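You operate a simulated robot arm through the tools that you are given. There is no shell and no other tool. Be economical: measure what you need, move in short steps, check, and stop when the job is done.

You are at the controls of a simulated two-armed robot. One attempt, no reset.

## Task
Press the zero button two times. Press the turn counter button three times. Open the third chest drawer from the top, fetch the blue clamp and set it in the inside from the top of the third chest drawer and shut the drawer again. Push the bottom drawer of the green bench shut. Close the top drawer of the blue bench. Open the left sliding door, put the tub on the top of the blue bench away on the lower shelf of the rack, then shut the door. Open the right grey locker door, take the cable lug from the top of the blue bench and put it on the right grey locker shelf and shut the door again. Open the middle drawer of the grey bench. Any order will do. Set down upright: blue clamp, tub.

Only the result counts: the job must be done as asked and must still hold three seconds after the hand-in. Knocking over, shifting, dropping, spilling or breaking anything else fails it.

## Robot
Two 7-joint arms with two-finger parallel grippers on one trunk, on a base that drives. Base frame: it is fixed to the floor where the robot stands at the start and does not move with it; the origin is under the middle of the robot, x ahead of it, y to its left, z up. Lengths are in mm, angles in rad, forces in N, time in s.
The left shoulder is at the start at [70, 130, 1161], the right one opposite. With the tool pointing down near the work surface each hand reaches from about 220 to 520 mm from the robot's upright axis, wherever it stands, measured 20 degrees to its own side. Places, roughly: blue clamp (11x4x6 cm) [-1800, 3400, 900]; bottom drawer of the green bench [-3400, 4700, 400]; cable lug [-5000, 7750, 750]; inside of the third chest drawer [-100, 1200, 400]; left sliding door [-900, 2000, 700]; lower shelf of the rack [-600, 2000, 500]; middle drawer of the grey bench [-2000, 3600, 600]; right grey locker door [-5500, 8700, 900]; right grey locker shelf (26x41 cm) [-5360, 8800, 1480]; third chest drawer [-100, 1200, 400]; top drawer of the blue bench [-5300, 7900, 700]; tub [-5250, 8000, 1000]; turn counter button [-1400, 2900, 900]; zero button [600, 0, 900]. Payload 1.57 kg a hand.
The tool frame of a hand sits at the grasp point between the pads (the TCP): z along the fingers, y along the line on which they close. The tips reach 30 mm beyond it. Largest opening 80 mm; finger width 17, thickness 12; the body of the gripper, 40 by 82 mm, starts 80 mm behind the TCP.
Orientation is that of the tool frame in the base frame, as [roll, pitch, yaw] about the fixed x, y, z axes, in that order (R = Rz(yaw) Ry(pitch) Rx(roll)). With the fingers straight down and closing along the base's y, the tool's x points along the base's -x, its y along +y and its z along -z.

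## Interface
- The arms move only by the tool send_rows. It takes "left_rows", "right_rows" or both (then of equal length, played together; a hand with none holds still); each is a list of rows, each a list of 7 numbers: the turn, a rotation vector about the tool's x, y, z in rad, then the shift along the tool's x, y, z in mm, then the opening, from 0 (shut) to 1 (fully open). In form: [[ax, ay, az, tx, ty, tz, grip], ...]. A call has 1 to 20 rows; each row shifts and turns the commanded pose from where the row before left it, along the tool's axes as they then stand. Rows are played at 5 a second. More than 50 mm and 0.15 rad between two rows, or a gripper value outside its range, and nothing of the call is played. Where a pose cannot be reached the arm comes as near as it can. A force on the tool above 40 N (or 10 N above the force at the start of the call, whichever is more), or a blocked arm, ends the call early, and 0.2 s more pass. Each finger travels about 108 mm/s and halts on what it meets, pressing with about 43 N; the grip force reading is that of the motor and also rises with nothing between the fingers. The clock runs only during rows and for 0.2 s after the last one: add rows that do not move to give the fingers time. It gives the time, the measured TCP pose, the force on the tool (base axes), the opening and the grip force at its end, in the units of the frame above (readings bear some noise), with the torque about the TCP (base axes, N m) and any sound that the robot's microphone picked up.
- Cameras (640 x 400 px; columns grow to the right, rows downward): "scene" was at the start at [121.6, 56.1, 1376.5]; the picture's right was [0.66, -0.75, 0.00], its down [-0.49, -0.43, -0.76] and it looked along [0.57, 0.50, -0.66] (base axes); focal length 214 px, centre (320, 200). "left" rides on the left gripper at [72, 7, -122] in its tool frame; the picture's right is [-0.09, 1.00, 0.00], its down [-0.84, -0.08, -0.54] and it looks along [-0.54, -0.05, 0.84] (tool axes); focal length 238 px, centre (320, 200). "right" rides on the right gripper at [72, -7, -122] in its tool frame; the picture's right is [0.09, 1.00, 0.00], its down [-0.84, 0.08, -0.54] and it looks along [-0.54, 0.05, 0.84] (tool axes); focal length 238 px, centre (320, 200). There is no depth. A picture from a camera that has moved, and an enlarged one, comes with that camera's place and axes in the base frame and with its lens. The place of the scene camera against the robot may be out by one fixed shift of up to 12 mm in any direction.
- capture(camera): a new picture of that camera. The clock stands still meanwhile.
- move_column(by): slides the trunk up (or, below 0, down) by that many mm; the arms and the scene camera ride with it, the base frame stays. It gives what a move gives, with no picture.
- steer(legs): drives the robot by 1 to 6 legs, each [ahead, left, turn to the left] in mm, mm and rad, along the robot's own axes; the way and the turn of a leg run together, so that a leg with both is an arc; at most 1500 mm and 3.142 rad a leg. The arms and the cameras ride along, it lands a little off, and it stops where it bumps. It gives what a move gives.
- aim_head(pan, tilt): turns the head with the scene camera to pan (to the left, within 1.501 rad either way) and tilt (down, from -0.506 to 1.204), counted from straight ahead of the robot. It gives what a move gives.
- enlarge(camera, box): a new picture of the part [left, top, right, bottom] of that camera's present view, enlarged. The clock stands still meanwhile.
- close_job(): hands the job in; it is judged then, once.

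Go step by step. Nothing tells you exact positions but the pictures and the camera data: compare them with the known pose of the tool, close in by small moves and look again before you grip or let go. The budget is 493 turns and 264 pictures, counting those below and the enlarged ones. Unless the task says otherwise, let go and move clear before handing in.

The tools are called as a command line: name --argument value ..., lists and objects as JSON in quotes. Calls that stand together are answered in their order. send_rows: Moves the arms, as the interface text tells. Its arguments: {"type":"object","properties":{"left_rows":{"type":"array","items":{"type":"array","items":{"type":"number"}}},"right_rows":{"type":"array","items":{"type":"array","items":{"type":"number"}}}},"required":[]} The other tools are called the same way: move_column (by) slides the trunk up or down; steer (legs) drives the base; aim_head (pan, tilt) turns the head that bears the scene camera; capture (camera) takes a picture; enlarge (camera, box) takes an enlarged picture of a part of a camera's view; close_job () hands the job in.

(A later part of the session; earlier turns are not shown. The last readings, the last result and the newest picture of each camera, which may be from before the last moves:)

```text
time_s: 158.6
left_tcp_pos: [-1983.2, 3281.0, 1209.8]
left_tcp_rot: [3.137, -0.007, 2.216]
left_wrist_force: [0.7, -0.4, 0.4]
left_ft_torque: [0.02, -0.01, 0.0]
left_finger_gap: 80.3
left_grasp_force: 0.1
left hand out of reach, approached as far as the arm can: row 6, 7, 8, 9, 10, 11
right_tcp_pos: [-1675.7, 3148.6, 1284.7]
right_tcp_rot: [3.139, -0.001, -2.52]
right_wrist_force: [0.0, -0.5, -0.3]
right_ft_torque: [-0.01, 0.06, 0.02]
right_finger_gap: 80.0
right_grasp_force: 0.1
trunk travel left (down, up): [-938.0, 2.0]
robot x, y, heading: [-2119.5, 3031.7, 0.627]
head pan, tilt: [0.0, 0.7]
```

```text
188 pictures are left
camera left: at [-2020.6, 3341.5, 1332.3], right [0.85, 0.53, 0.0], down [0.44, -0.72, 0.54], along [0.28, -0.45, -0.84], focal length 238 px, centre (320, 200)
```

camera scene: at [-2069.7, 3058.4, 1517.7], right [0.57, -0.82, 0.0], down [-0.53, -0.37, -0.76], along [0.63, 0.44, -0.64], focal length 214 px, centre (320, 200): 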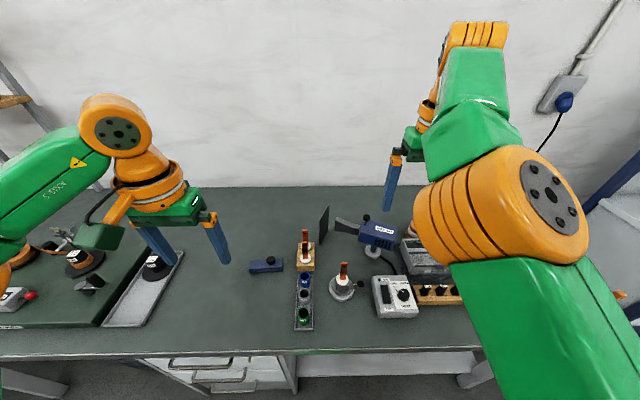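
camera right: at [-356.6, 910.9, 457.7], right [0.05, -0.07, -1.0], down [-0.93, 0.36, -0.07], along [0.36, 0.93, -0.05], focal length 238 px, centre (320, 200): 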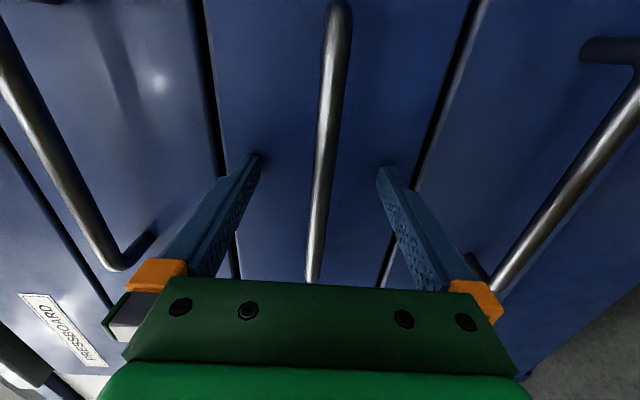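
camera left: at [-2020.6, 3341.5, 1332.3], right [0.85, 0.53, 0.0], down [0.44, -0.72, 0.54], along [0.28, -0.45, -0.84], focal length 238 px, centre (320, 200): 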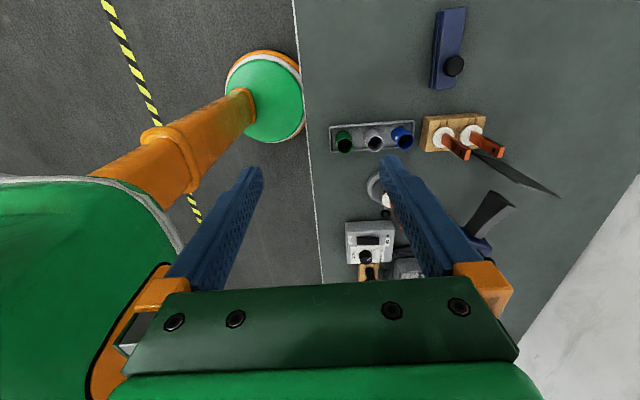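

The hand is turned. I lower the trunk by 130 mm and move above the clamp.

move_column --by -130

send_rows --left_rows '[[0, 0, -0.018, 9, 43, 0, 1], [0, 0, 0, 9, 43, 0, 1], [0, 0, 0, 9, 43, 0, 1], [0, 0, 0, 9, 43, 0, 1], [0, 0, 0, 9, 43, 0, 1], [0, 0, 0, 0, 0, 0, 1]]'

capture --camera "left"

```text
time_s: 160.2
left_tcp_pos: [-1982.5, 3281.1, 1079.5]
left_tcp_rot: [3.137, -0.006, 2.218]
left_wrist_force: [-0.4, 0.1, 1.1]
left_ft_torque: [-0.01, -0.01, -0.01]
left_finger_gap: 80.0
left_grasp_force: 0.0
right_tcp_pos: [-1676.2, 3146.8, 1155.3]
right_tcp_rot: [3.14, -0.001, -2.52]
right_wrist_force: [-0.3, -0.2, 0.5]
right_ft_torque: [-0.01, 0.03, 0.02]
right_finger_gap: 79.9
right_grasp_force: 0.0
trunk travel left (down, up): [-808.0, 132.0]
robot x, y, heading: [-2112.2, 3029.0, 0.625]
head pan, tilt: [0.0, 0.7]
```

```text
time_s: 161.6
left_tcp_pos: [-1944.7, 3268.9, 1065.4]
left_tcp_rot: [3.137, -0.009, 2.238]
left_wrist_force: [0.2, -0.3, -0.1]
left_ft_torque: [0.02, -0.02, 0.01]
left_finger_gap: 80.2
left_grasp_force: 0.0
left hand out of reach, approached as far as the arm can: row 1, 2, 3, 4, 5
right_tcp_pos: [-1675.2, 3146.8, 1154.7]
right_tcp_rot: [3.14, -0.003, -2.52]
right_wrist_force: [0.5, -0.3, 0.0]
right_ft_torque: [0.02, 0.01, 0.03]
right_finger_gap: 80.0
right_grasp_force: 0.0
trunk travel left (down, up): [-808.0, 132.0]
robot x, y, heading: [-2114.7, 3034.1, 0.626]
head pan, tilt: [0.0, 0.7]
```

```text
187 pictures are left
camera left: at [-1984.6, 3328.1, 1188.5], right [0.84, 0.54, 0.0], down [0.46, -0.71, 0.54], along [0.29, -0.45, -0.84], focal length 238 px, centre (320, 200)
```

left: 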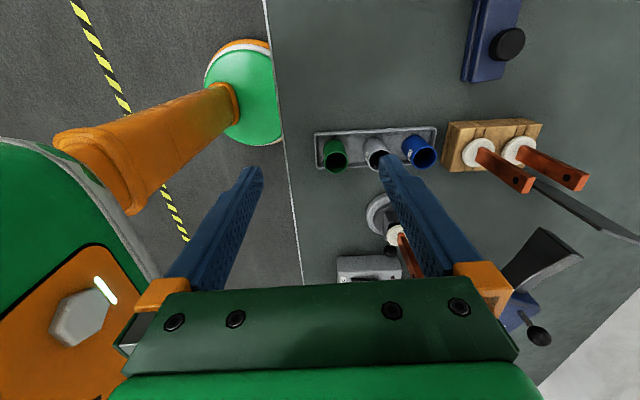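

This wrist turn is at its limit here; I turn the hand the other way (half a turn).

send_rows --left_rows '[[0, 0, -0.148, 0, 0, -10, 1], [0, 0, -0.148, 0, 0, -10, 1], [0, 0, -0.148, 0, 0, -10, 1], [0, 0, -0.148, 0, 0, -10, 1], [0, 0, -0.148, 0, 0, -10, 1], [0, 0, -0.148, 0, 0, 0, 1], [0, 0, -0.148, 0, 0, 0, 1], [0, 0, -0.148, 0, 0, 0, 1], [0, 0, -0.148, 0, 0, 0, 1], [0, 0, -0.148, 0, 0, 0, 1], [0, 0, -0.148, 0, 0, 0, 1], [0, 0, -0.148, 0, 0, 0, 1], [0, 0, -0.148, 0, 0, 0, 1], [0, 0, -0.148, 0, 0, 0, 1], [0, 0, -0.148, 0, 0, 0, 1], [0, 0, -0.148, 0, 0, 0, 1], [0, 0, -0.148, 0, 0, 0, 1], [0, 0, -0.148, 0, 0, 0, 1], [0, 0, -0.148, 0, 0, 0, 1], [0, 0, -0.148, 0, 0, 0, 1]]'

send_rows --left_rows '[[0, 0, -0.148, 0, 0, 0, 1], [0, 0, -0.07, 0, 0, 0, 1], [0, 0, 0, 0, 0, 0, 1]]'

capture --camera "left"

```text
time_s: 165.8
left_tcp_pos: [-1943.6, 3266.3, 1115.3]
left_tcp_rot: [-3.137, 0.006, -1.085]
left_wrist_force: [0.7, -0.1, 0.2]
left_ft_torque: [0.01, 0.0, -0.02]
left_finger_gap: 80.2
left_grasp_force: 0.0
right_tcp_pos: [-1675.2, 3146.7, 1154.7]
right_tcp_rot: [3.141, 0.0, -2.52]
right_wrist_force: [-0.3, -0.7, 0.5]
right_ft_torque: [-0.02, -0.02, -0.01]
right_finger_gap: 80.3
right_grasp_force: 0.1
trunk travel left (down, up): [-808.0, 132.0]
robot x, y, heading: [-2114.4, 3031.4, 0.626]
head pan, tilt: [0.0, 0.7]
```

```text
time_s: 166.6
left_tcp_pos: [-1944.4, 3265.4, 1115.1]
left_tcp_rot: [-3.136, 0.006, -0.868]
left_wrist_force: [-0.4, -0.3, 0.2]
left_ft_torque: [-0.02, 0.0, -0.03]
left_finger_gap: 80.0
left_grasp_force: 0.1
right_tcp_pos: [-1675.6, 3147.0, 1155.2]
right_tcp_rot: [3.142, -0.001, -2.52]
right_wrist_force: [-0.7, -0.2, 0.6]
right_ft_torque: [-0.02, -0.01, 0.02]
right_finger_gap: 80.2
right_grasp_force: 0.0
trunk travel left (down, up): [-808.0, 132.0]
robot x, y, heading: [-2118.5, 3031.2, 0.624]
head pan, tilt: [0.0, 0.7]
```

```text
186 pictures are left
camera left: at [-1903.2, 3205.4, 1237.6], right [-0.82, -0.57, 0.0], down [-0.48, 0.68, 0.55], along [-0.31, 0.45, -0.84], focal length 238 px, centre (320, 200)
```

left: 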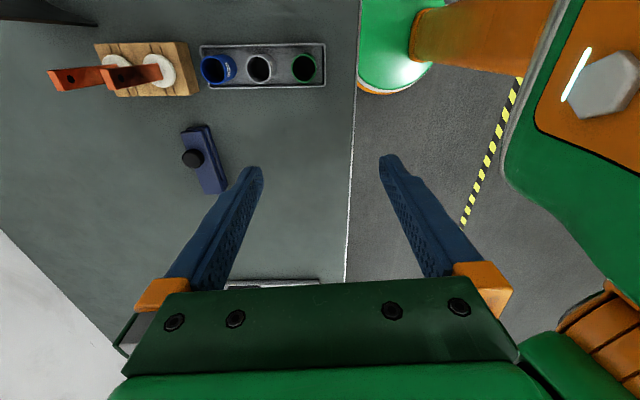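

Now the wrist is comfortable. I measure the clamp's axis exactly in an enlarged view.

enlarge --camera "left" --box '[160, 110, 260, 210]'

```text
4.00 times, centred on (210, 160) of left
camera zoom: at [-1903.2, 3205.4, 1237.6], right [-0.82, -0.57, 0.0], down [-0.48, 0.68, 0.55], along [-0.31, 0.45, -0.84], focal length 953 px, centre (760, 360)
```

zoom: 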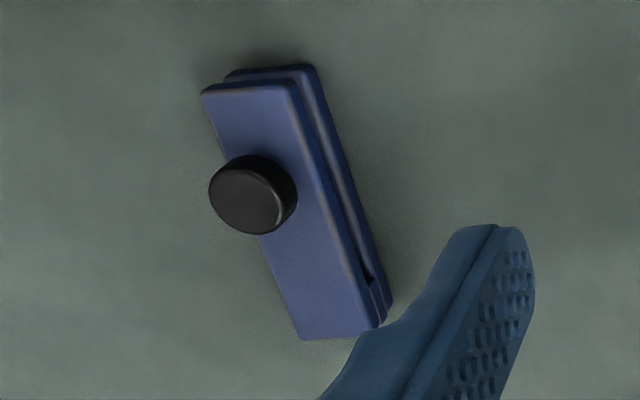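

The clamp's axis matches the hand now; its centre is about (-1841, 3449), top ≈ 875. I move above it and down to 980.

send_rows --left_rows '[[0, 0, 0, -14.7, -39.5, 0, 1], [0, 0, 0, -14.7, -39.5, 0, 1], [0, 0, 0, -14.7, -39.5, 0, 1], [0, 0, 0, -14.7, -39.5, 0, 1], [0, 0, 0, -14.7, -39.5, 0, 1], [0, 0, 0, 0, 0, 45, 1], [0, 0, 0, 0, 0, 45, 1], [0, 0, 0, 0, 0, 45, 1], [0, 0, 0, 0, 0, 0, 1]]'

capture --camera "left"

capture --camera "scene"

```text
time_s: 168.6
left_tcp_pos: [-1843.1, 3446.8, 982.3]
left_tcp_rot: [-3.135, 0.008, -0.867]
left_wrist_force: [0.1, 0.3, 1.0]
left_ft_torque: [0.01, -0.01, 0.0]
left_finger_gap: 79.8
left_grasp_force: 0.0
left hand out of reach, approached as far as the arm can: row 5
right_tcp_pos: [-1676.6, 3146.8, 1154.6]
right_tcp_rot: [3.141, -0.003, -2.521]
right_wrist_force: [0.4, -0.3, -0.2]
right_ft_torque: [-0.01, 0.01, -0.02]
right_finger_gap: 80.0
right_grasp_force: 0.2
trunk travel left (down, up): [-808.0, 132.0]
robot x, y, heading: [-2116.5, 3029.9, 0.623]
head pan, tilt: [0.0, 0.7]
```

```text
184 pictures are left
camera left: at [-1802.4, 3385.8, 1104.3], right [-0.82, -0.57, 0.0], down [-0.48, 0.68, 0.55], along [-0.31, 0.45, -0.84], focal length 238 px, centre (320, 200)
```

left: 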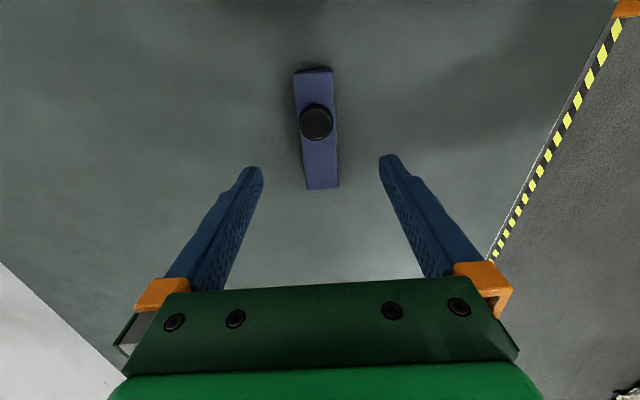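

```text
183 pictures are left
camera scene: at [-1997.4, 3112.2, 1387.7], right [0.59, -0.81, 0.0], down [-0.52, -0.38, -0.76], along [0.62, 0.45, -0.64], focal length 214 px, centre (320, 200)
```

scene: 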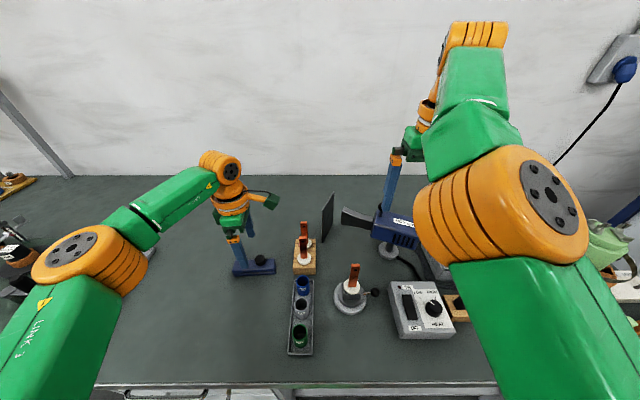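

Centred. I descend to grip height, watching the force.

send_rows --left_rows '[[0, 0, 0, 5, 0, 35, 1], [0, 0, 0, 0, 0, 35, 1], [0, 0, 0, 0, 0, 20, 1], [0, 0, 0, 0, 0, 0, 1]]'

capture --camera "left"

enlarge --camera "scene" --box '[190, 200, 310, 290]'

```text
time_s: 169.6
left_tcp_pos: [-1840.9, 3445.3, 892.8]
left_tcp_rot: [-3.135, 0.007, -0.867]
left_wrist_force: [1.8, 0.1, -0.3]
left_ft_torque: [0.05, -0.01, 0.02]
left_finger_gap: 79.9
left_grasp_force: 0.0
right_tcp_pos: [-1675.0, 3147.4, 1154.8]
right_tcp_rot: [3.14, -0.002, -2.521]
right_wrist_force: [0.9, -0.4, -0.6]
right_ft_torque: [0.0, -0.01, -0.05]
right_finger_gap: 80.1
right_grasp_force: 0.0
trunk travel left (down, up): [-808.0, 132.0]
robot x, y, heading: [-2114.5, 3037.2, 0.628]
head pan, tilt: [0.0, 0.7]
```

```text
182 pictures are left
camera left: at [-1800.1, 3385.2, 1014.6], right [-0.82, -0.57, 0.0], down [-0.48, 0.68, 0.55], along [-0.31, 0.45, -0.84], focal length 238 px, centre (320, 200)
```

left: 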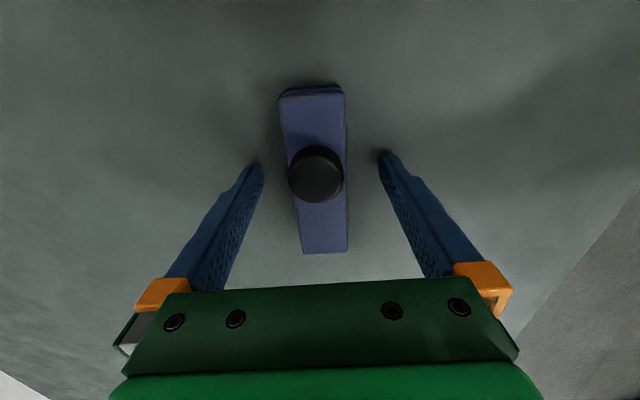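

```text
4.44 times, centred on (250, 245) of scene
camera zoom: at [-1997.2, 3112.2, 1387.7], right [0.59, -0.81, 0.0], down [-0.52, -0.38, -0.76], along [0.62, 0.45, -0.64], focal length 953 px, centre (631, 0)
```

zoom: 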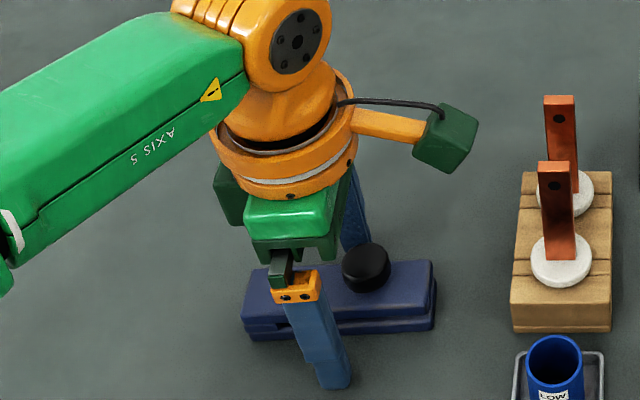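

Tips are close to the bench top. I go down a little more with force check.

send_rows --left_rows '[[0, 0, 0, 0, 0, 4, 1], [0, 0, 0, 0, 0, 4, 1], [0, 0, 0, 0, 0, 0, 1]]'

enlarge --camera "scene" --box '[190, 200, 310, 290]'

```text
time_s: 170.3
left_tcp_pos: [-1840.7, 3445.4, 891.1]
left_tcp_rot: [-3.124, 0.007, -0.868]
left_wrist_force: [-2.7, 4.0, 36.3]
left_ft_torque: [-1.16, 1.23, -0.38]
left_finger_gap: 79.7
left_grasp_force: 0.0
right_tcp_pos: [-1677.6, 3143.5, 1156.1]
right_tcp_rot: [3.14, 0.003, -2.521]
right_wrist_force: [-0.1, -0.1, 0.4]
right_ft_torque: [-0.05, 0.04, 0.03]
right_finger_gap: 80.0
right_grasp_force: 0.0
trunk travel left (down, up): [-808.0, 132.0]
robot x, y, heading: [-2115.0, 3031.1, 0.628]
head pan, tilt: [0.0, 0.7]
stopped in row 3 (left hand): the force on the tool passed its limit at 43 N (the readings are from after the stop); the commanded pose is now the measured one
```

```text
4.44 times, centred on (250, 245) of scene
camera zoom: at [-2001.1, 3108.1, 1388.7], right [0.59, -0.81, 0.0], down [-0.52, -0.37, -0.77], along [0.62, 0.45, -0.64], focal length 953 px, centre (631, 0)
```

zoom: 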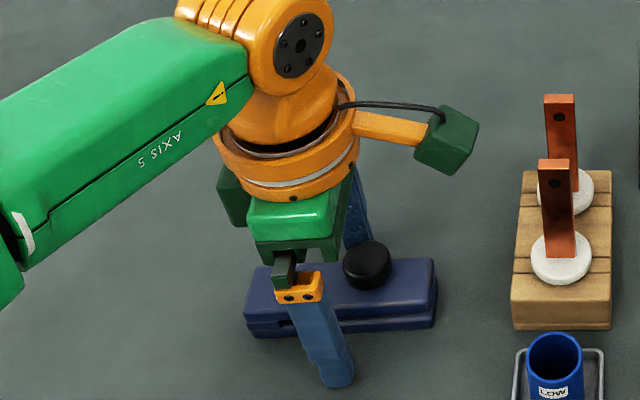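

The tips touch the bench (top ≈ 860). I lift 4 mm and close.

send_rows --left_rows '[[0, 0, 0, 0, 0, -5, 1], [0, 0, 0, 0, 0, 0, 0.6], [0, 0, 0, 0, 0, 0, 0.3], [0, 0, 0, 0, 0, 0, 0], [0, 0, 0, 0, 0, 0, 0], [0, 0, 0, 0, 0, 0, 0]]'

capture --camera "left"

```text
time_s: 171.7
left_tcp_pos: [-1840.7, 3447.8, 892.6]
left_tcp_rot: [-3.133, 0.007, -0.867]
left_wrist_force: [0.6, 0.2, -0.4]
left_ft_torque: [0.01, -0.01, 0.0]
left_finger_gap: 33.4
left_grasp_force: 41.7
right_tcp_pos: [-1675.0, 3147.7, 1155.2]
right_tcp_rot: [-3.141, -0.003, -2.521]
right_wrist_force: [-0.1, 0.9, -0.2]
right_ft_torque: [0.0, -0.02, -0.03]
right_finger_gap: 79.8
right_grasp_force: 0.1
trunk travel left (down, up): [-808.0, 132.0]
robot x, y, heading: [-2114.9, 3028.9, 0.627]
head pan, tilt: [0.0, 0.7]
```

```text
179 pictures are left
camera left: at [-1799.2, 3386.9, 1012.9], right [-0.82, -0.57, -0.01], down [-0.48, 0.68, 0.55], along [-0.31, 0.45, -0.84], focal length 238 px, centre (320, 200)
```

left: 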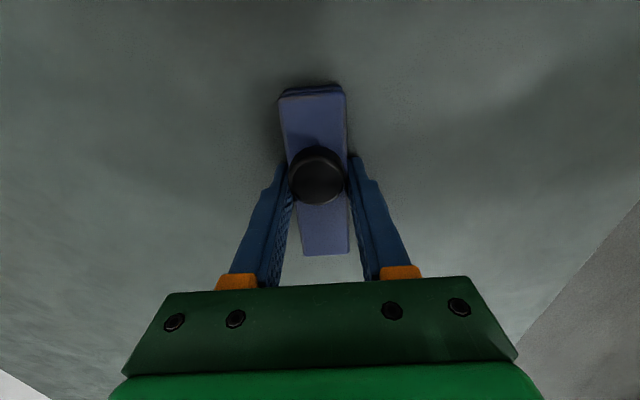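

Gripped at 33 mm. I lift and check.

send_rows --left_rows '[[0, 0, 0, 0, 0, -20, 0], [0, 0, 0, 0, 0, -40, 0], [0, 0, 0, 0, 0, -40, 0], [0, 0, 0, 0, 0, -40, 0], [0, 0, 0, 0, 0, 0, 0]]'

capture --camera "scene"

capture --camera "left"

```text
time_s: 172.9
left_tcp_pos: [-1839.6, 3447.3, 1031.5]
left_tcp_rot: [-3.133, 0.006, -0.867]
left_wrist_force: [0.2, -0.5, -1.6]
left_ft_torque: [0.03, -0.03, 0.0]
left_finger_gap: 33.3
left_grasp_force: 40.9
right_tcp_pos: [-1675.3, 3148.2, 1154.7]
right_tcp_rot: [-3.141, -0.003, -2.52]
right_wrist_force: [0.0, -0.3, -0.8]
right_ft_torque: [0.02, 0.01, 0.03]
right_finger_gap: 80.1
right_grasp_force: 0.0
trunk travel left (down, up): [-808.0, 132.0]
robot x, y, heading: [-2115.5, 3033.2, 0.625]
head pan, tilt: [0.0, 0.7]
```

```text
178 pictures are left
camera scene: at [-1996.9, 3113.2, 1387.6], right [0.59, -0.81, 0.0], down [-0.52, -0.38, -0.76], along [0.62, 0.45, -0.64], focal length 214 px, centre (320, 200)
```

scene: 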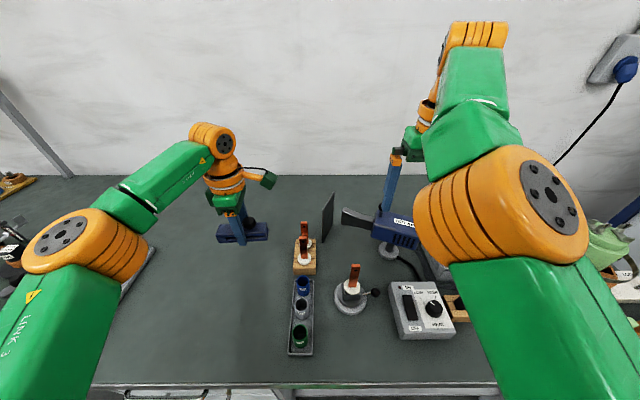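

```text
177 pictures are left
camera left: at [-1799.4, 3386.5, 1153.5], right [-0.82, -0.57, -0.01], down [-0.48, 0.68, 0.55], along [-0.31, 0.45, -0.84], focal length 238 px, centre (320, 200)
```

left: 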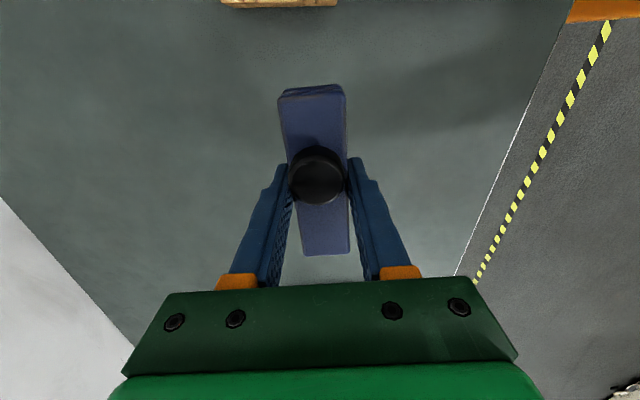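

The clamp hangs level in the left hand. I pull it in, raise the trunk, and drive back to the chest.

send_rows --left_rows '[[0, 0, 0, 0, 40, -20, 0], [0, 0, 0, 0, 40, -20, 0], [0, 0, 0, 0, 40, 0, 0], [0, 0, 0, 0, 0, 0, 0]]'

move_column --by 100

steer --legs '[[-260, 0, 0], [0, -1200, 0], [0, -1150, 0]]'

aim_head --pan -0.5 --tilt 0.7

capture --camera "scene"

```text
time_s: 173.9
left_tcp_pos: [-1930.9, 3371.8, 1071.3]
left_tcp_rot: [-3.131, 0.006, -0.865]
left_wrist_force: [0.6, 0.0, -2.8]
left_ft_torque: [0.04, 0.01, 0.02]
left_finger_gap: 33.3
left_grasp_force: 41.0
right_tcp_pos: [-1676.1, 3149.0, 1153.7]
right_tcp_rot: [3.14, -0.002, -2.521]
right_wrist_force: [-0.5, -1.1, -0.3]
right_ft_torque: [0.0, 0.02, 0.03]
right_finger_gap: 80.2
right_grasp_force: 0.0
trunk travel left (down, up): [-808.0, 132.0]
robot x, y, heading: [-2115.1, 3032.6, 0.626]
head pan, tilt: [0.0, 0.7]
```

```text
time_s: 175.3
left_tcp_pos: [-1929.4, 3370.1, 1171.8]
left_tcp_rot: [-3.132, 0.005, -0.866]
left_wrist_force: [0.7, 0.8, -2.2]
left_ft_torque: [0.03, 0.02, -0.02]
left_finger_gap: 33.4
left_grasp_force: 41.4
right_tcp_pos: [-1675.4, 3149.0, 1254.8]
right_tcp_rot: [-3.141, -0.002, -2.52]
right_wrist_force: [0.7, -0.3, 0.5]
right_ft_torque: [0.02, 0.01, 0.02]
right_finger_gap: 80.0
right_grasp_force: 0.0
trunk travel left (down, up): [-908.0, 32.0]
robot x, y, heading: [-2114.7, 3033.0, 0.627]
head pan, tilt: [0.0, 0.7]
```

```text
time_s: 187.9
left_tcp_pos: [-862.4, 1309.4, 1172.2]
left_tcp_rot: [-3.132, 0.004, -0.93]
left_wrist_force: [-0.1, 0.8, -1.6]
left_ft_torque: [-0.02, -0.01, 0.0]
left_finger_gap: 33.2
left_grasp_force: 41.7
right_tcp_pos: [-622.0, 1070.4, 1255.3]
right_tcp_rot: [3.141, -0.002, -2.583]
right_wrist_force: [0.1, 0.6, -0.1]
right_ft_torque: [0.02, 0.03, 0.0]
right_finger_gap: 79.9
right_grasp_force: 0.0
trunk travel left (down, up): [-908.0, 32.0]
robot x, y, heading: [-1064.1, 982.7, 0.564]
head pan, tilt: [0.0, 0.7]
```

```text
time_s: 188.9
left_tcp_pos: [-861.6, 1308.8, 1172.3]
left_tcp_rot: [-3.132, 0.007, -0.929]
left_wrist_force: [0.2, -0.4, -2.2]
left_ft_torque: [-0.01, 0.01, 0.01]
left_finger_gap: 33.6
left_grasp_force: 41.2
right_tcp_pos: [-620.5, 1069.6, 1254.9]
right_tcp_rot: [3.141, -0.001, -2.583]
right_wrist_force: [0.3, 1.1, -0.4]
right_ft_torque: [0.02, 0.01, 0.02]
right_finger_gap: 80.3
right_grasp_force: 0.0
trunk travel left (down, up): [-908.0, 32.0]
robot x, y, heading: [-1065.2, 982.0, 0.558]
head pan, tilt: [-0.499, 0.7]
```

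```text
176 pictures are left
camera scene: at [-930.5, 1015.2, 1487.7], right [0.06, -1.0, 0.0], down [-0.64, -0.04, -0.76], along [0.76, 0.05, -0.64], focal length 214 px, centre (320, 200)
```

scene: 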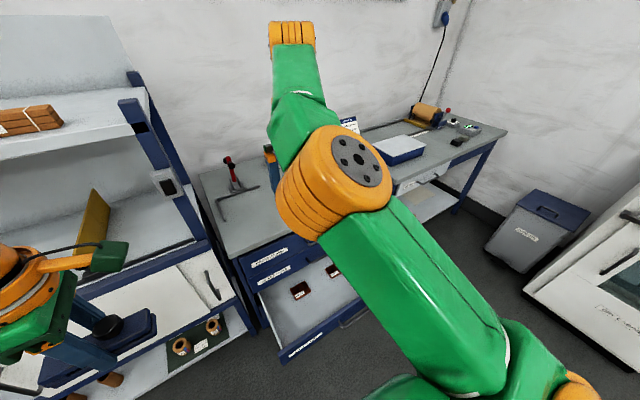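

The open drawer is at right. I square up and slide right 500 mm.

steer --legs '[[0, 0, 0.07], [0, -480, 0]]'

aim_head --pan 0.1 --tilt 0.9

capture --camera "scene"

```text
time_s: 192.2
left_tcp_pos: [-600.2, 934.5, 1170.8]
left_tcp_rot: [-3.133, 0.004, -0.852]
left_wrist_force: [0.0, -0.6, -1.9]
left_ft_torque: [0.02, 0.01, 0.01]
left_finger_gap: 33.2
left_grasp_force: 41.6
right_tcp_pos: [-342.0, 716.2, 1254.9]
right_tcp_rot: [-3.141, -0.001, -2.507]
right_wrist_force: [-0.2, -0.3, 0.0]
right_ft_torque: [0.0, 0.0, -0.01]
right_finger_gap: 79.8
right_grasp_force: 0.0
trunk travel left (down, up): [-908.0, 32.0]
robot x, y, heading: [-775.6, 592.4, 0.638]
head pan, tilt: [-0.499, 0.7]
```

```text
time_s: 193.2
left_tcp_pos: [-599.4, 932.8, 1172.7]
left_tcp_rot: [-3.133, 0.007, -0.851]
left_wrist_force: [-0.7, -0.6, -1.7]
left_ft_torque: [-0.03, 0.0, -0.02]
left_finger_gap: 33.5
left_grasp_force: 41.4
right_tcp_pos: [-340.0, 712.9, 1255.3]
right_tcp_rot: [3.14, -0.001, -2.505]
right_wrist_force: [-1.3, 0.7, -0.9]
right_ft_torque: [0.0, -0.03, -0.01]
right_finger_gap: 79.9
right_grasp_force: 0.1
trunk travel left (down, up): [-908.0, 32.0]
robot x, y, heading: [-778.5, 592.0, 0.643]
head pan, tilt: [0.099, 0.901]
```

```text
175 pictures are left
camera scene: at [-673.7, 673.5, 1471.5], right [0.67, -0.74, 0.0], down [-0.58, -0.53, -0.62], along [0.46, 0.42, -0.78], focal length 214 px, centre (320, 200)
```

scene: 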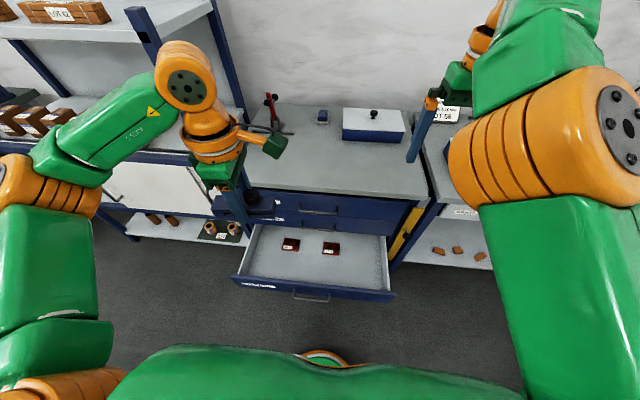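

Drawer is well placed: free space n≈160–320 in front of the copper bars. I drive 60 mm closer and position the clamp above it.

steer --legs '[[60, 0, 0]]'

send_rows --left_rows '[[0, 0, 0, 0, 0, 40, 0], [0, 0, 0, 0, 0, 40, 0], [0, 0, 0, 0, 0, 40, 0], [0, 0, 0, 0, -38, 0, 0], [0, 0, 0, 0, -38, 0, 0], [0, 0, 0, 0, -37, 0, 0], [0, 0, 0, 0, 0, 0, 0]]'

move_column --by -350

aim_head --pan 0.2 --tilt 0.8

capture --camera "scene"

capture --camera "left"

```text
time_s: 194.2
left_tcp_pos: [-557.7, 965.6, 1174.9]
left_tcp_rot: [-3.123, 0.005, -0.852]
left_wrist_force: [-0.4, 0.1, -1.8]
left_ft_torque: [0.08, -0.06, 0.0]
left_finger_gap: 33.5
left_grasp_force: 41.4
right_tcp_pos: [-300.5, 745.1, 1258.3]
right_tcp_rot: [-3.141, 0.008, -2.504]
right_wrist_force: [-0.3, -0.3, -0.3]
right_ft_torque: [0.05, -0.03, 0.0]
right_finger_gap: 80.1
right_grasp_force: 0.1
trunk travel left (down, up): [-908.0, 32.0]
robot x, y, heading: [-731.7, 630.2, 0.638]
head pan, tilt: [0.099, 0.901]
```

```text
time_s: 195.8
left_tcp_pos: [-464.7, 1043.0, 1053.5]
left_tcp_rot: [-3.131, 0.006, -0.854]
left_wrist_force: [-0.7, 0.1, -2.6]
left_ft_torque: [-0.01, -0.01, 0.02]
left_finger_gap: 33.1
left_grasp_force: 41.5
right_tcp_pos: [-291.1, 751.4, 1255.2]
right_tcp_rot: [-3.141, -0.002, -2.504]
right_wrist_force: [-0.7, 0.4, 0.2]
right_ft_torque: [0.02, -0.02, 0.01]
right_finger_gap: 79.7
right_grasp_force: 0.1
trunk travel left (down, up): [-908.0, 32.0]
robot x, y, heading: [-729.0, 631.7, 0.64]
head pan, tilt: [0.099, 0.901]
```

```text
time_s: 199.2
left_tcp_pos: [-465.9, 1042.4, 702.4]
left_tcp_rot: [-3.132, 0.007, -0.852]
left_wrist_force: [0.5, 0.8, -2.6]
left_ft_torque: [0.0, 0.04, 0.02]
left_finger_gap: 33.4
left_grasp_force: 41.2
right_tcp_pos: [-290.6, 751.1, 905.4]
right_tcp_rot: [3.141, -0.003, -2.505]
right_wrist_force: [0.0, 0.2, 0.1]
right_ft_torque: [0.01, -0.02, 0.0]
right_finger_gap: 79.9
right_grasp_force: 0.0
trunk travel left (down, up): [-558.0, 382.0]
robot x, y, heading: [-729.3, 628.2, 0.643]
head pan, tilt: [0.099, 0.901]
```

```text
time_s: 199.9
left_tcp_pos: [-465.1, 1042.8, 703.7]
left_tcp_rot: [-3.132, 0.006, -0.851]
left_wrist_force: [-0.1, -0.2, -2.3]
left_ft_torque: [0.03, 0.0, -0.02]
left_finger_gap: 33.8
left_grasp_force: 41.2
right_tcp_pos: [-290.7, 751.3, 903.9]
right_tcp_rot: [-3.14, -0.004, -2.506]
right_wrist_force: [-0.7, 0.6, -0.1]
right_ft_torque: [-0.04, 0.01, -0.01]
right_finger_gap: 80.1
right_grasp_force: 0.0
trunk travel left (down, up): [-558.0, 382.0]
robot x, y, heading: [-729.1, 630.5, 0.642]
head pan, tilt: [0.201, 0.799]
```

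```text
174 pictures are left
camera scene: at [-626.6, 720.2, 1129.4], right [0.75, -0.67, 0.0], down [-0.48, -0.54, -0.7], along [0.46, 0.52, -0.72], focal length 214 px, centre (320, 200)
```

scene: 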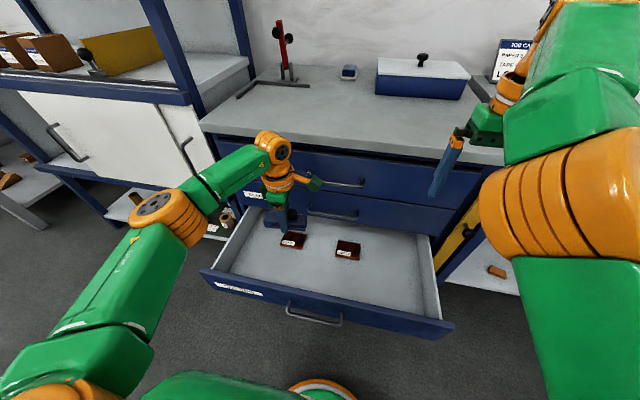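

```text
173 pictures are left
camera left: at [-423.7, 983.1, 825.4], right [-0.81, -0.59, -0.01], down [-0.49, 0.67, 0.55], along [-0.32, 0.45, -0.84], focal length 238 px, centre (320, 200)
```

left: 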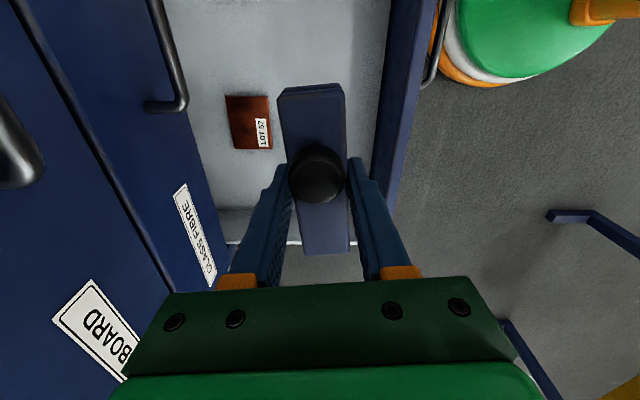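

Clear below. I lower the trunk by 235 mm into the drawer.

move_column --by -235

capture --camera "left"

capture --camera "scene"

```text
time_s: 202.3
left_tcp_pos: [-466.0, 1042.4, 468.9]
left_tcp_rot: [-3.132, 0.005, -0.852]
left_wrist_force: [-0.2, -0.7, -3.0]
left_ft_torque: [0.04, 0.03, -0.01]
left_finger_gap: 33.7
left_grasp_force: 41.2
right_tcp_pos: [-291.5, 750.8, 670.4]
right_tcp_rot: [-3.141, -0.002, -2.506]
right_wrist_force: [0.1, 0.3, -1.0]
right_ft_torque: [-0.04, -0.01, 0.04]
right_finger_gap: 79.9
right_grasp_force: 0.1
trunk travel left (down, up): [-323.0, 617.0]
robot x, y, heading: [-730.7, 632.8, 0.638]
head pan, tilt: [0.201, 0.799]
```

```text
172 pictures are left
camera left: at [-423.8, 982.9, 590.5], right [-0.81, -0.59, -0.01], down [-0.49, 0.67, 0.55], along [-0.32, 0.45, -0.84], focal length 238 px, centre (320, 200)
```

left: 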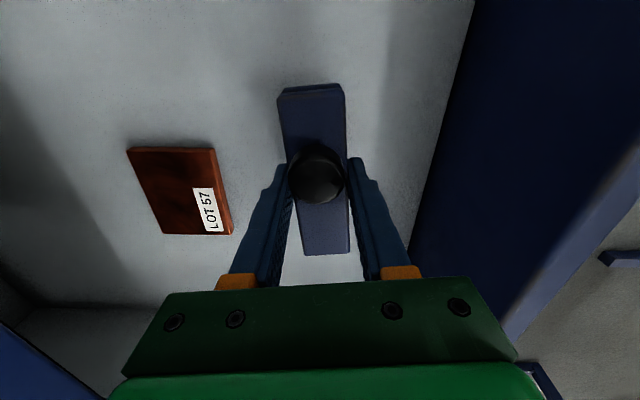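

```text
171 pictures are left
camera scene: at [-626.7, 720.0, 894.4], right [0.75, -0.67, 0.0], down [-0.48, -0.54, -0.7], along [0.46, 0.52, -0.72], focal length 214 px, centre (320, 200)
```

scene: 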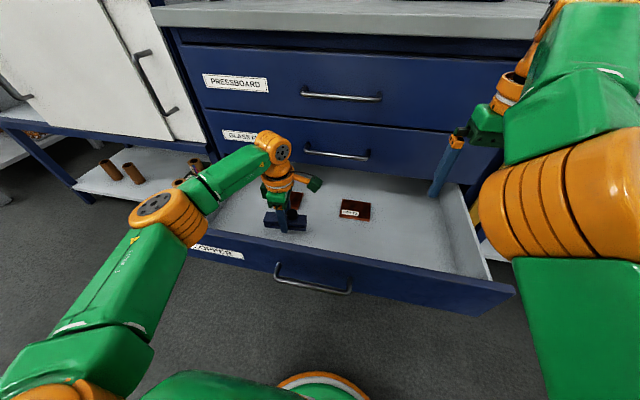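

Free floor beneath. I lower with small steps until it touches.

send_rows --left_rows '[[0, 0, 0, 0, 0, 10, 0], [0, 0, 0, 0, 0, 5, 0], [0, 0, 0, 0, 0, 5, 0], [0, 0, 0, 0, 0, 0, 0]]'

enlarge --camera "scene" --box '[230, 160, 330, 240]'

```text
time_s: 203.3
left_tcp_pos: [-465.0, 1043.0, 447.1]
left_tcp_rot: [-3.133, 0.007, -0.851]
left_wrist_force: [0.6, -0.7, -2.5]
left_ft_torque: [-0.01, -0.01, 0.01]
left_finger_gap: 33.5
left_grasp_force: 41.2
right_tcp_pos: [-292.2, 751.0, 670.2]
right_tcp_rot: [-3.141, -0.004, -2.508]
right_wrist_force: [0.2, 0.4, -0.6]
right_ft_torque: [0.02, -0.01, 0.01]
right_finger_gap: 80.1
right_grasp_force: 0.2
trunk travel left (down, up): [-323.0, 617.0]
robot x, y, heading: [-728.4, 627.4, 0.64]
head pan, tilt: [0.201, 0.799]
```

```text
5.00 times, centred on (280, 200) of scene
camera zoom: at [-626.7, 720.1, 894.4], right [0.75, -0.67, 0.0], down [-0.48, -0.54, -0.7], along [0.46, 0.52, -0.72], focal length 1072 px, centre (520, 200)
```

zoom: 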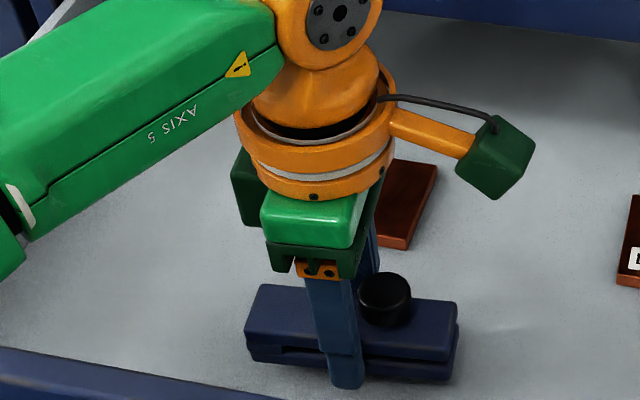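

send_rows --left_rows '[[0, 0, 0, 0, 0, 3, 0], [0, 0, 0, 0, 0, 3, 0], [0, 0, 0, 0, 0, 3, 0], [0, 0, 0, 0, 0, 0, 0]]'

```text
time_s: 204.3
left_tcp_pos: [-465.9, 1042.7, 439.1]
left_tcp_rot: [-3.132, 0.006, -0.851]
left_wrist_force: [0.0, 0.1, -2.1]
left_ft_torque: [-0.02, 0.01, -0.03]
left_finger_gap: 33.5
left_grasp_force: 41.5
right_tcp_pos: [-290.3, 749.9, 669.6]
right_tcp_rot: [-3.14, -0.001, -2.506]
right_wrist_force: [0.6, -0.1, 0.7]
right_ft_torque: [0.01, 0.05, 0.0]
right_finger_gap: 80.1
right_grasp_force: 0.0
trunk travel left (down, up): [-323.0, 617.0]
robot x, y, heading: [-731.0, 626.8, 0.636]
head pan, tilt: [0.201, 0.799]
```

send_rows --left_rows '[[0, 0, 0, 0, 0, 3, 0], [0, 0, 0, 0, 0, 3, 0], [0, 0, 0, 0, 0, 3, 0], [0, 0, 0, 0, 0, 0, 0]]'

```text
time_s: 205.3
left_tcp_pos: [-467.4, 1044.2, 430.4]
left_tcp_rot: [-3.132, 0.007, -0.852]
left_wrist_force: [-0.5, -0.3, -2.1]
left_ft_torque: [0.01, 0.01, -0.02]
left_finger_gap: 33.5
left_grasp_force: 41.2
right_tcp_pos: [-290.8, 750.6, 670.1]
right_tcp_rot: [3.141, -0.002, -2.505]
right_wrist_force: [-0.4, -0.3, 0.3]
right_ft_torque: [-0.01, 0.02, 0.01]
right_finger_gap: 79.7
right_grasp_force: 0.1
trunk travel left (down, up): [-323.0, 617.0]
robot x, y, heading: [-727.3, 626.6, 0.642]
head pan, tilt: [0.201, 0.799]
```

send_rows --left_rows '[[0, 0, 0, 0, 0, 3, 0], [0, 0, 0, 0, 0, 3, 0], [0, 0, 0, 0, 0, 3, 0], [0, 0, 0, 0, 0, 0, 0]]'

enlarge --camera "scene" --box '[230, 160, 330, 240]'

```text
time_s: 206.4
left_tcp_pos: [-465.6, 1043.8, 428.3]
left_tcp_rot: [-3.12, 0.007, -0.85]
left_wrist_force: [0.8, 3.4, 29.8]
left_ft_torque: [0.11, 0.84, -0.17]
left_finger_gap: 33.4
left_grasp_force: 41.1
right_tcp_pos: [-293.0, 747.6, 671.5]
right_tcp_rot: [3.138, 0.005, -2.506]
right_wrist_force: [0.3, 0.2, -0.1]
right_ft_torque: [0.03, 0.01, 0.03]
right_finger_gap: 80.1
right_grasp_force: 0.1
trunk travel left (down, up): [-323.0, 617.0]
robot x, y, heading: [-731.7, 630.5, 0.639]
head pan, tilt: [0.201, 0.799]
stopped in row 4 (left hand): the force on the tool passed its limit at 41 N (the readings are from after the stop); the commanded pose is now the measured one
```

```text
5.00 times, centred on (280, 200) of scene
camera zoom: at [-629.1, 715.8, 895.2], right [0.75, -0.67, 0.0], down [-0.48, -0.53, -0.7], along [0.47, 0.52, -0.71], focal length 1072 px, centre (520, 200)
```

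zoom: 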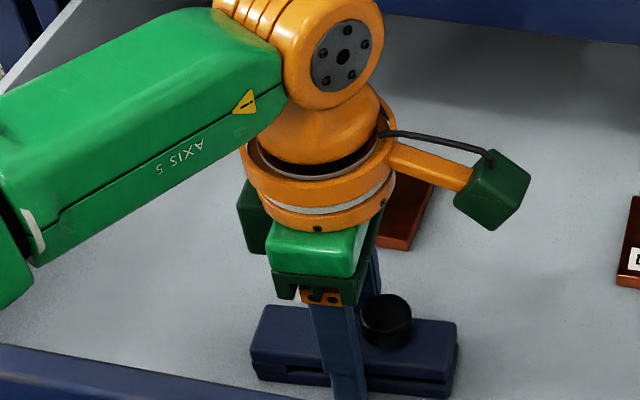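

Contact with the drawer floor at 428. I relieve 1 mm and open.

send_rows --left_rows '[[0, 0, 0, 0, 0, -1, 0], [0, 0, 0, 0, 0, 0, 0.5], [0, 0, 0, 0, 0, 0, 0.7], [0, 0, 0, 0, 0, 0, 0.9], [0, 0, 0, 0, 0, 0, 0.9]]'

capture --camera "left"

```text
time_s: 207.3
left_tcp_pos: [-468.4, 1043.4, 428.4]
left_tcp_rot: [-3.12, 0.008, -0.848]
left_wrist_force: [-3.3, 2.5, 25.2]
left_ft_torque: [-0.7, 0.79, -0.24]
left_finger_gap: 72.0
left_grasp_force: 0.1
right_tcp_pos: [-293.4, 748.6, 672.0]
right_tcp_rot: [3.14, 0.004, -2.502]
right_wrist_force: [0.2, 0.1, -0.5]
right_ft_torque: [0.0, -0.02, -0.02]
right_finger_gap: 79.9
right_grasp_force: 0.0
trunk travel left (down, up): [-323.0, 617.0]
robot x, y, heading: [-730.4, 626.9, 0.639]
head pan, tilt: [0.201, 0.799]
stopped in row 4 (left hand): the force on the tool passed its limit at 42 N (the readings are from after the stop); the commanded pose is now the measured one
```

```text
168 pictures are left
camera left: at [-426.9, 983.9, 550.9], right [-0.81, -0.59, -0.02], down [-0.5, 0.67, 0.55], along [-0.31, 0.45, -0.84], focal length 238 px, centre (320, 200)
```

left: 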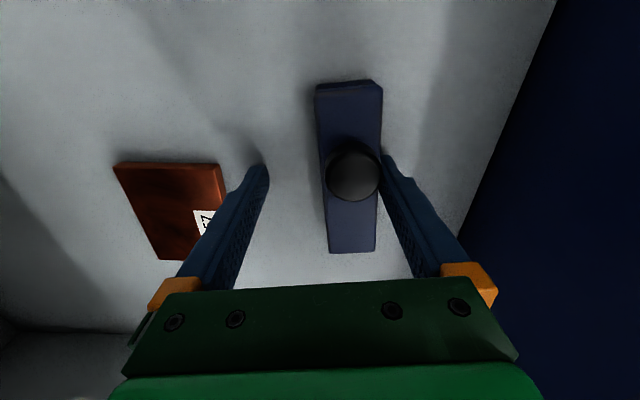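

Clamp stands free on the floor; a tip is still pressing on it. I rise gently.

send_rows --left_rows '[[0, 0, 0, 0, 0, -4, 0.9], [0, 0, 0, 0, -8, -2, 0.9], [0, 0, 0, 0, 0, 0, 1], [0, 0, 0, 0, 0, 0, 1]]'

capture --camera "left"

```text
time_s: 208.3
left_tcp_pos: [-461.0, 1050.8, 430.9]
left_tcp_rot: [-3.128, 0.007, -0.85]
left_wrist_force: [-0.1, 0.2, -0.5]
left_ft_torque: [0.0, 0.01, -0.01]
left_finger_gap: 79.7
left_grasp_force: 0.0
right_tcp_pos: [-292.2, 750.3, 670.0]
right_tcp_rot: [3.141, -0.003, -2.502]
right_wrist_force: [-0.5, 0.0, 0.3]
right_ft_torque: [-0.01, -0.01, -0.01]
right_finger_gap: 80.2
right_grasp_force: 0.1
trunk travel left (down, up): [-323.0, 617.0]
robot x, y, heading: [-729.7, 625.3, 0.644]
head pan, tilt: [0.201, 0.799]
```

```text
167 pictures are left
camera left: at [-418.9, 990.6, 553.3], right [-0.81, -0.59, -0.01], down [-0.5, 0.67, 0.55], along [-0.31, 0.45, -0.84], focal length 238 px, centre (320, 200)
```

left: 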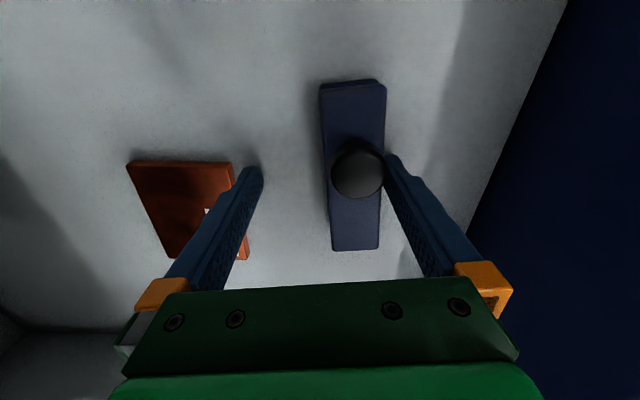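

I centre the fingers about the clamp (12 mm toward me) and go up.

send_rows --left_rows '[[0, 0, 0, 0, 8, -2, 1], [0, 0, 0, 0, 4, -10, 1], [0, 0, 0, 0, 0, -40, 1], [0, 0, 0, 0, 0, -45, 1], [0, 0, 0, 0, 0, 0, 1]]'

capture --camera "left"

```text
time_s: 209.5
left_tcp_pos: [-471.3, 1040.7, 527.2]
left_tcp_rot: [-3.128, 0.006, -0.85]
left_wrist_force: [0.7, 0.1, -0.4]
left_ft_torque: [0.0, -0.01, 0.0]
left_finger_gap: 79.9
left_grasp_force: 0.0
right_tcp_pos: [-291.8, 751.2, 669.2]
right_tcp_rot: [3.141, -0.002, -2.503]
right_wrist_force: [0.1, -0.7, 0.2]
right_ft_torque: [-0.01, 0.01, -0.01]
right_finger_gap: 80.0
right_grasp_force: 0.1
trunk travel left (down, up): [-323.0, 617.0]
robot x, y, heading: [-728.3, 629.8, 0.644]
head pan, tilt: [0.201, 0.799]
```

```text
166 pictures are left
camera left: at [-428.9, 979.4, 650.5], right [-0.81, -0.59, -0.01], down [-0.5, 0.67, 0.55], along [-0.32, 0.45, -0.84], focal length 238 px, centre (320, 200)
```

left: 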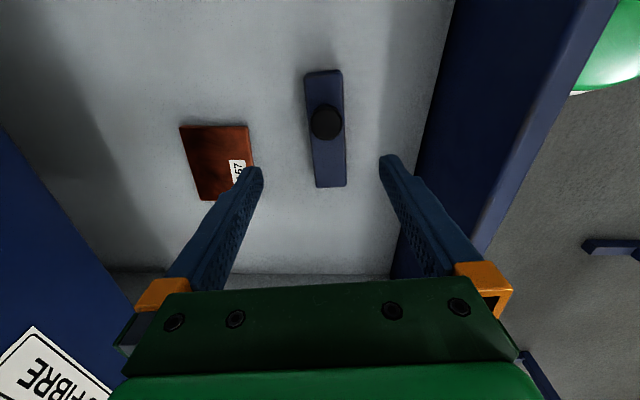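

The clamp sits upright in the drawer. I retract the left hand, back off, and prepare the right hand to push the drawer shut with its fingertips.

send_rows --left_rows '[[0, 0, 0, 0, 0, -45, 1], [0, 0, 0, 0, 0, -45, 1], [0, 0, 0, 0, 30, -30, 1], [0, 0, 0, 0, 40, 0, 1], [0, 0, 0, 0, 40, 0, 1], [0, 0, 0, 0, 40, 0, 1], [0, 0, 0, 0, 0, 0, 1]]'

steer --legs '[[-250, 0, -0.012], [0, 90, 0]]'

send_rows --right_rows '[[0, 0, 0, 0, 0, 45, 0], [0, 0, 0, 0, 0, 45, 0], [0, 0, 0, 0, 0, 30, 0], [0, -0.15, 0, -20, 0, 0, 0], [0, -0.15, 0, -20, 0, 0, 0], [0, -0.15, 0, 0, 0, 0, 0], [0, -0.15, 0, 0, 0, 0, 0], [0, -0.15, 0, 0, 0, 0, 0], [0, -0.15, 0, 0, 0, 0, 0], [0, -0.15, 0, 0, 0, 0, 0], [0, 0, 0, 0, 0, 0, 0]]'

capture --camera "scene"

capture --camera "right"

```text
time_s: 211.1
left_tcp_pos: [-582.1, 938.6, 649.1]
left_tcp_rot: [-3.13, 0.007, -0.847]
left_wrist_force: [-0.6, -0.2, 0.6]
left_ft_torque: [0.03, -0.01, 0.0]
left_finger_gap: 79.9
left_grasp_force: 0.0
right_tcp_pos: [-291.4, 752.1, 669.6]
right_tcp_rot: [3.141, -0.001, -2.502]
right_wrist_force: [0.1, 0.8, 0.8]
right_ft_torque: [0.01, -0.03, 0.01]
right_finger_gap: 80.2
right_grasp_force: 0.0
trunk travel left (down, up): [-323.0, 617.0]
robot x, y, heading: [-731.1, 631.3, 0.64]
head pan, tilt: [0.201, 0.799]
```

```text
time_s: 213.7
left_tcp_pos: [-829.9, 862.1, 649.5]
left_tcp_rot: [-3.127, 0.008, -0.876]
left_wrist_force: [-0.1, 0.2, 0.3]
left_ft_torque: [-0.02, -0.01, 0.03]
left_finger_gap: 79.9
left_grasp_force: 0.1
right_tcp_pos: [-544.4, 667.8, 670.7]
right_tcp_rot: [3.14, -0.002, -2.53]
right_wrist_force: [-0.5, 0.3, 0.2]
right_ft_torque: [0.01, -0.02, -0.02]
right_finger_gap: 79.7
right_grasp_force: 0.1
trunk travel left (down, up): [-323.0, 617.0]
robot x, y, heading: [-985.7, 556.6, 0.614]
head pan, tilt: [0.201, 0.799]
```

```text
time_s: 216.1
left_tcp_pos: [-829.7, 861.5, 651.1]
left_tcp_rot: [-3.128, 0.007, -0.874]
left_wrist_force: [0.3, 0.6, -0.8]
left_ft_torque: [0.01, -0.01, -0.01]
left_finger_gap: 79.8
left_grasp_force: 0.2
right_tcp_pos: [-442.3, 657.1, 559.3]
right_tcp_rot: [-3.141, 1.049, -2.528]
right_wrist_force: [0.0, -0.7, -0.3]
right_ft_torque: [-0.02, 0.0, 0.04]
right_finger_gap: 0.0
right_grasp_force: 21.3
right hand out of reach, approached as far as the arm can: row 4, 5, 6, 7, 8, 9, 10
trunk travel left (down, up): [-323.0, 617.0]
robot x, y, heading: [-983.8, 557.4, 0.618]
head pan, tilt: [0.201, 0.799]
```

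```text
165 pictures are left
camera scene: at [-880.1, 644.8, 894.5], right [0.73, -0.68, 0.0], down [-0.49, -0.52, -0.7], along [0.48, 0.51, -0.72], focal length 214 px, centre (320, 200)
```

scene: 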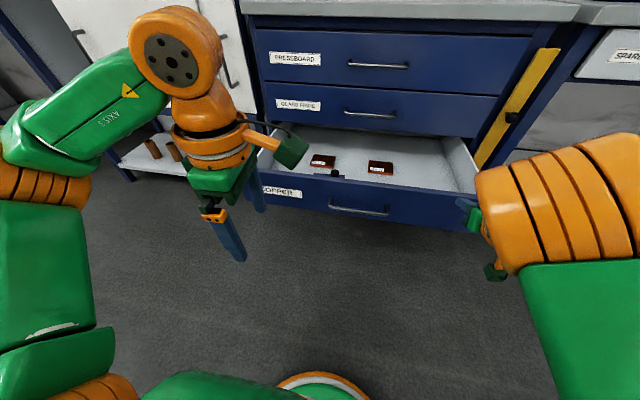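

```text
164 pictures are left
camera right: at [-554.0, 571.5, 558.7], right [-0.61, 0.79, -0.08], down [-0.09, 0.03, 1.0], along [0.79, 0.62, 0.05], focal length 238 px, centre (320, 200)
```

right: 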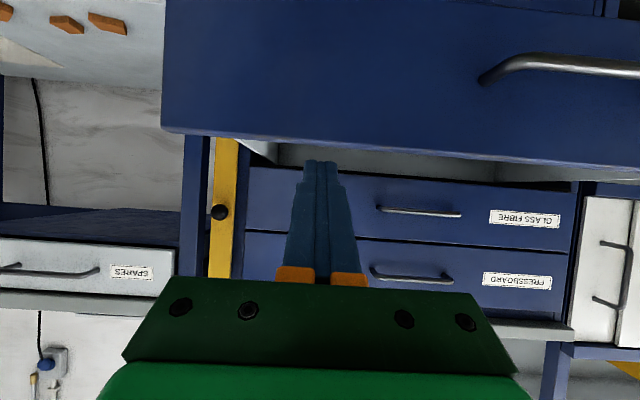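

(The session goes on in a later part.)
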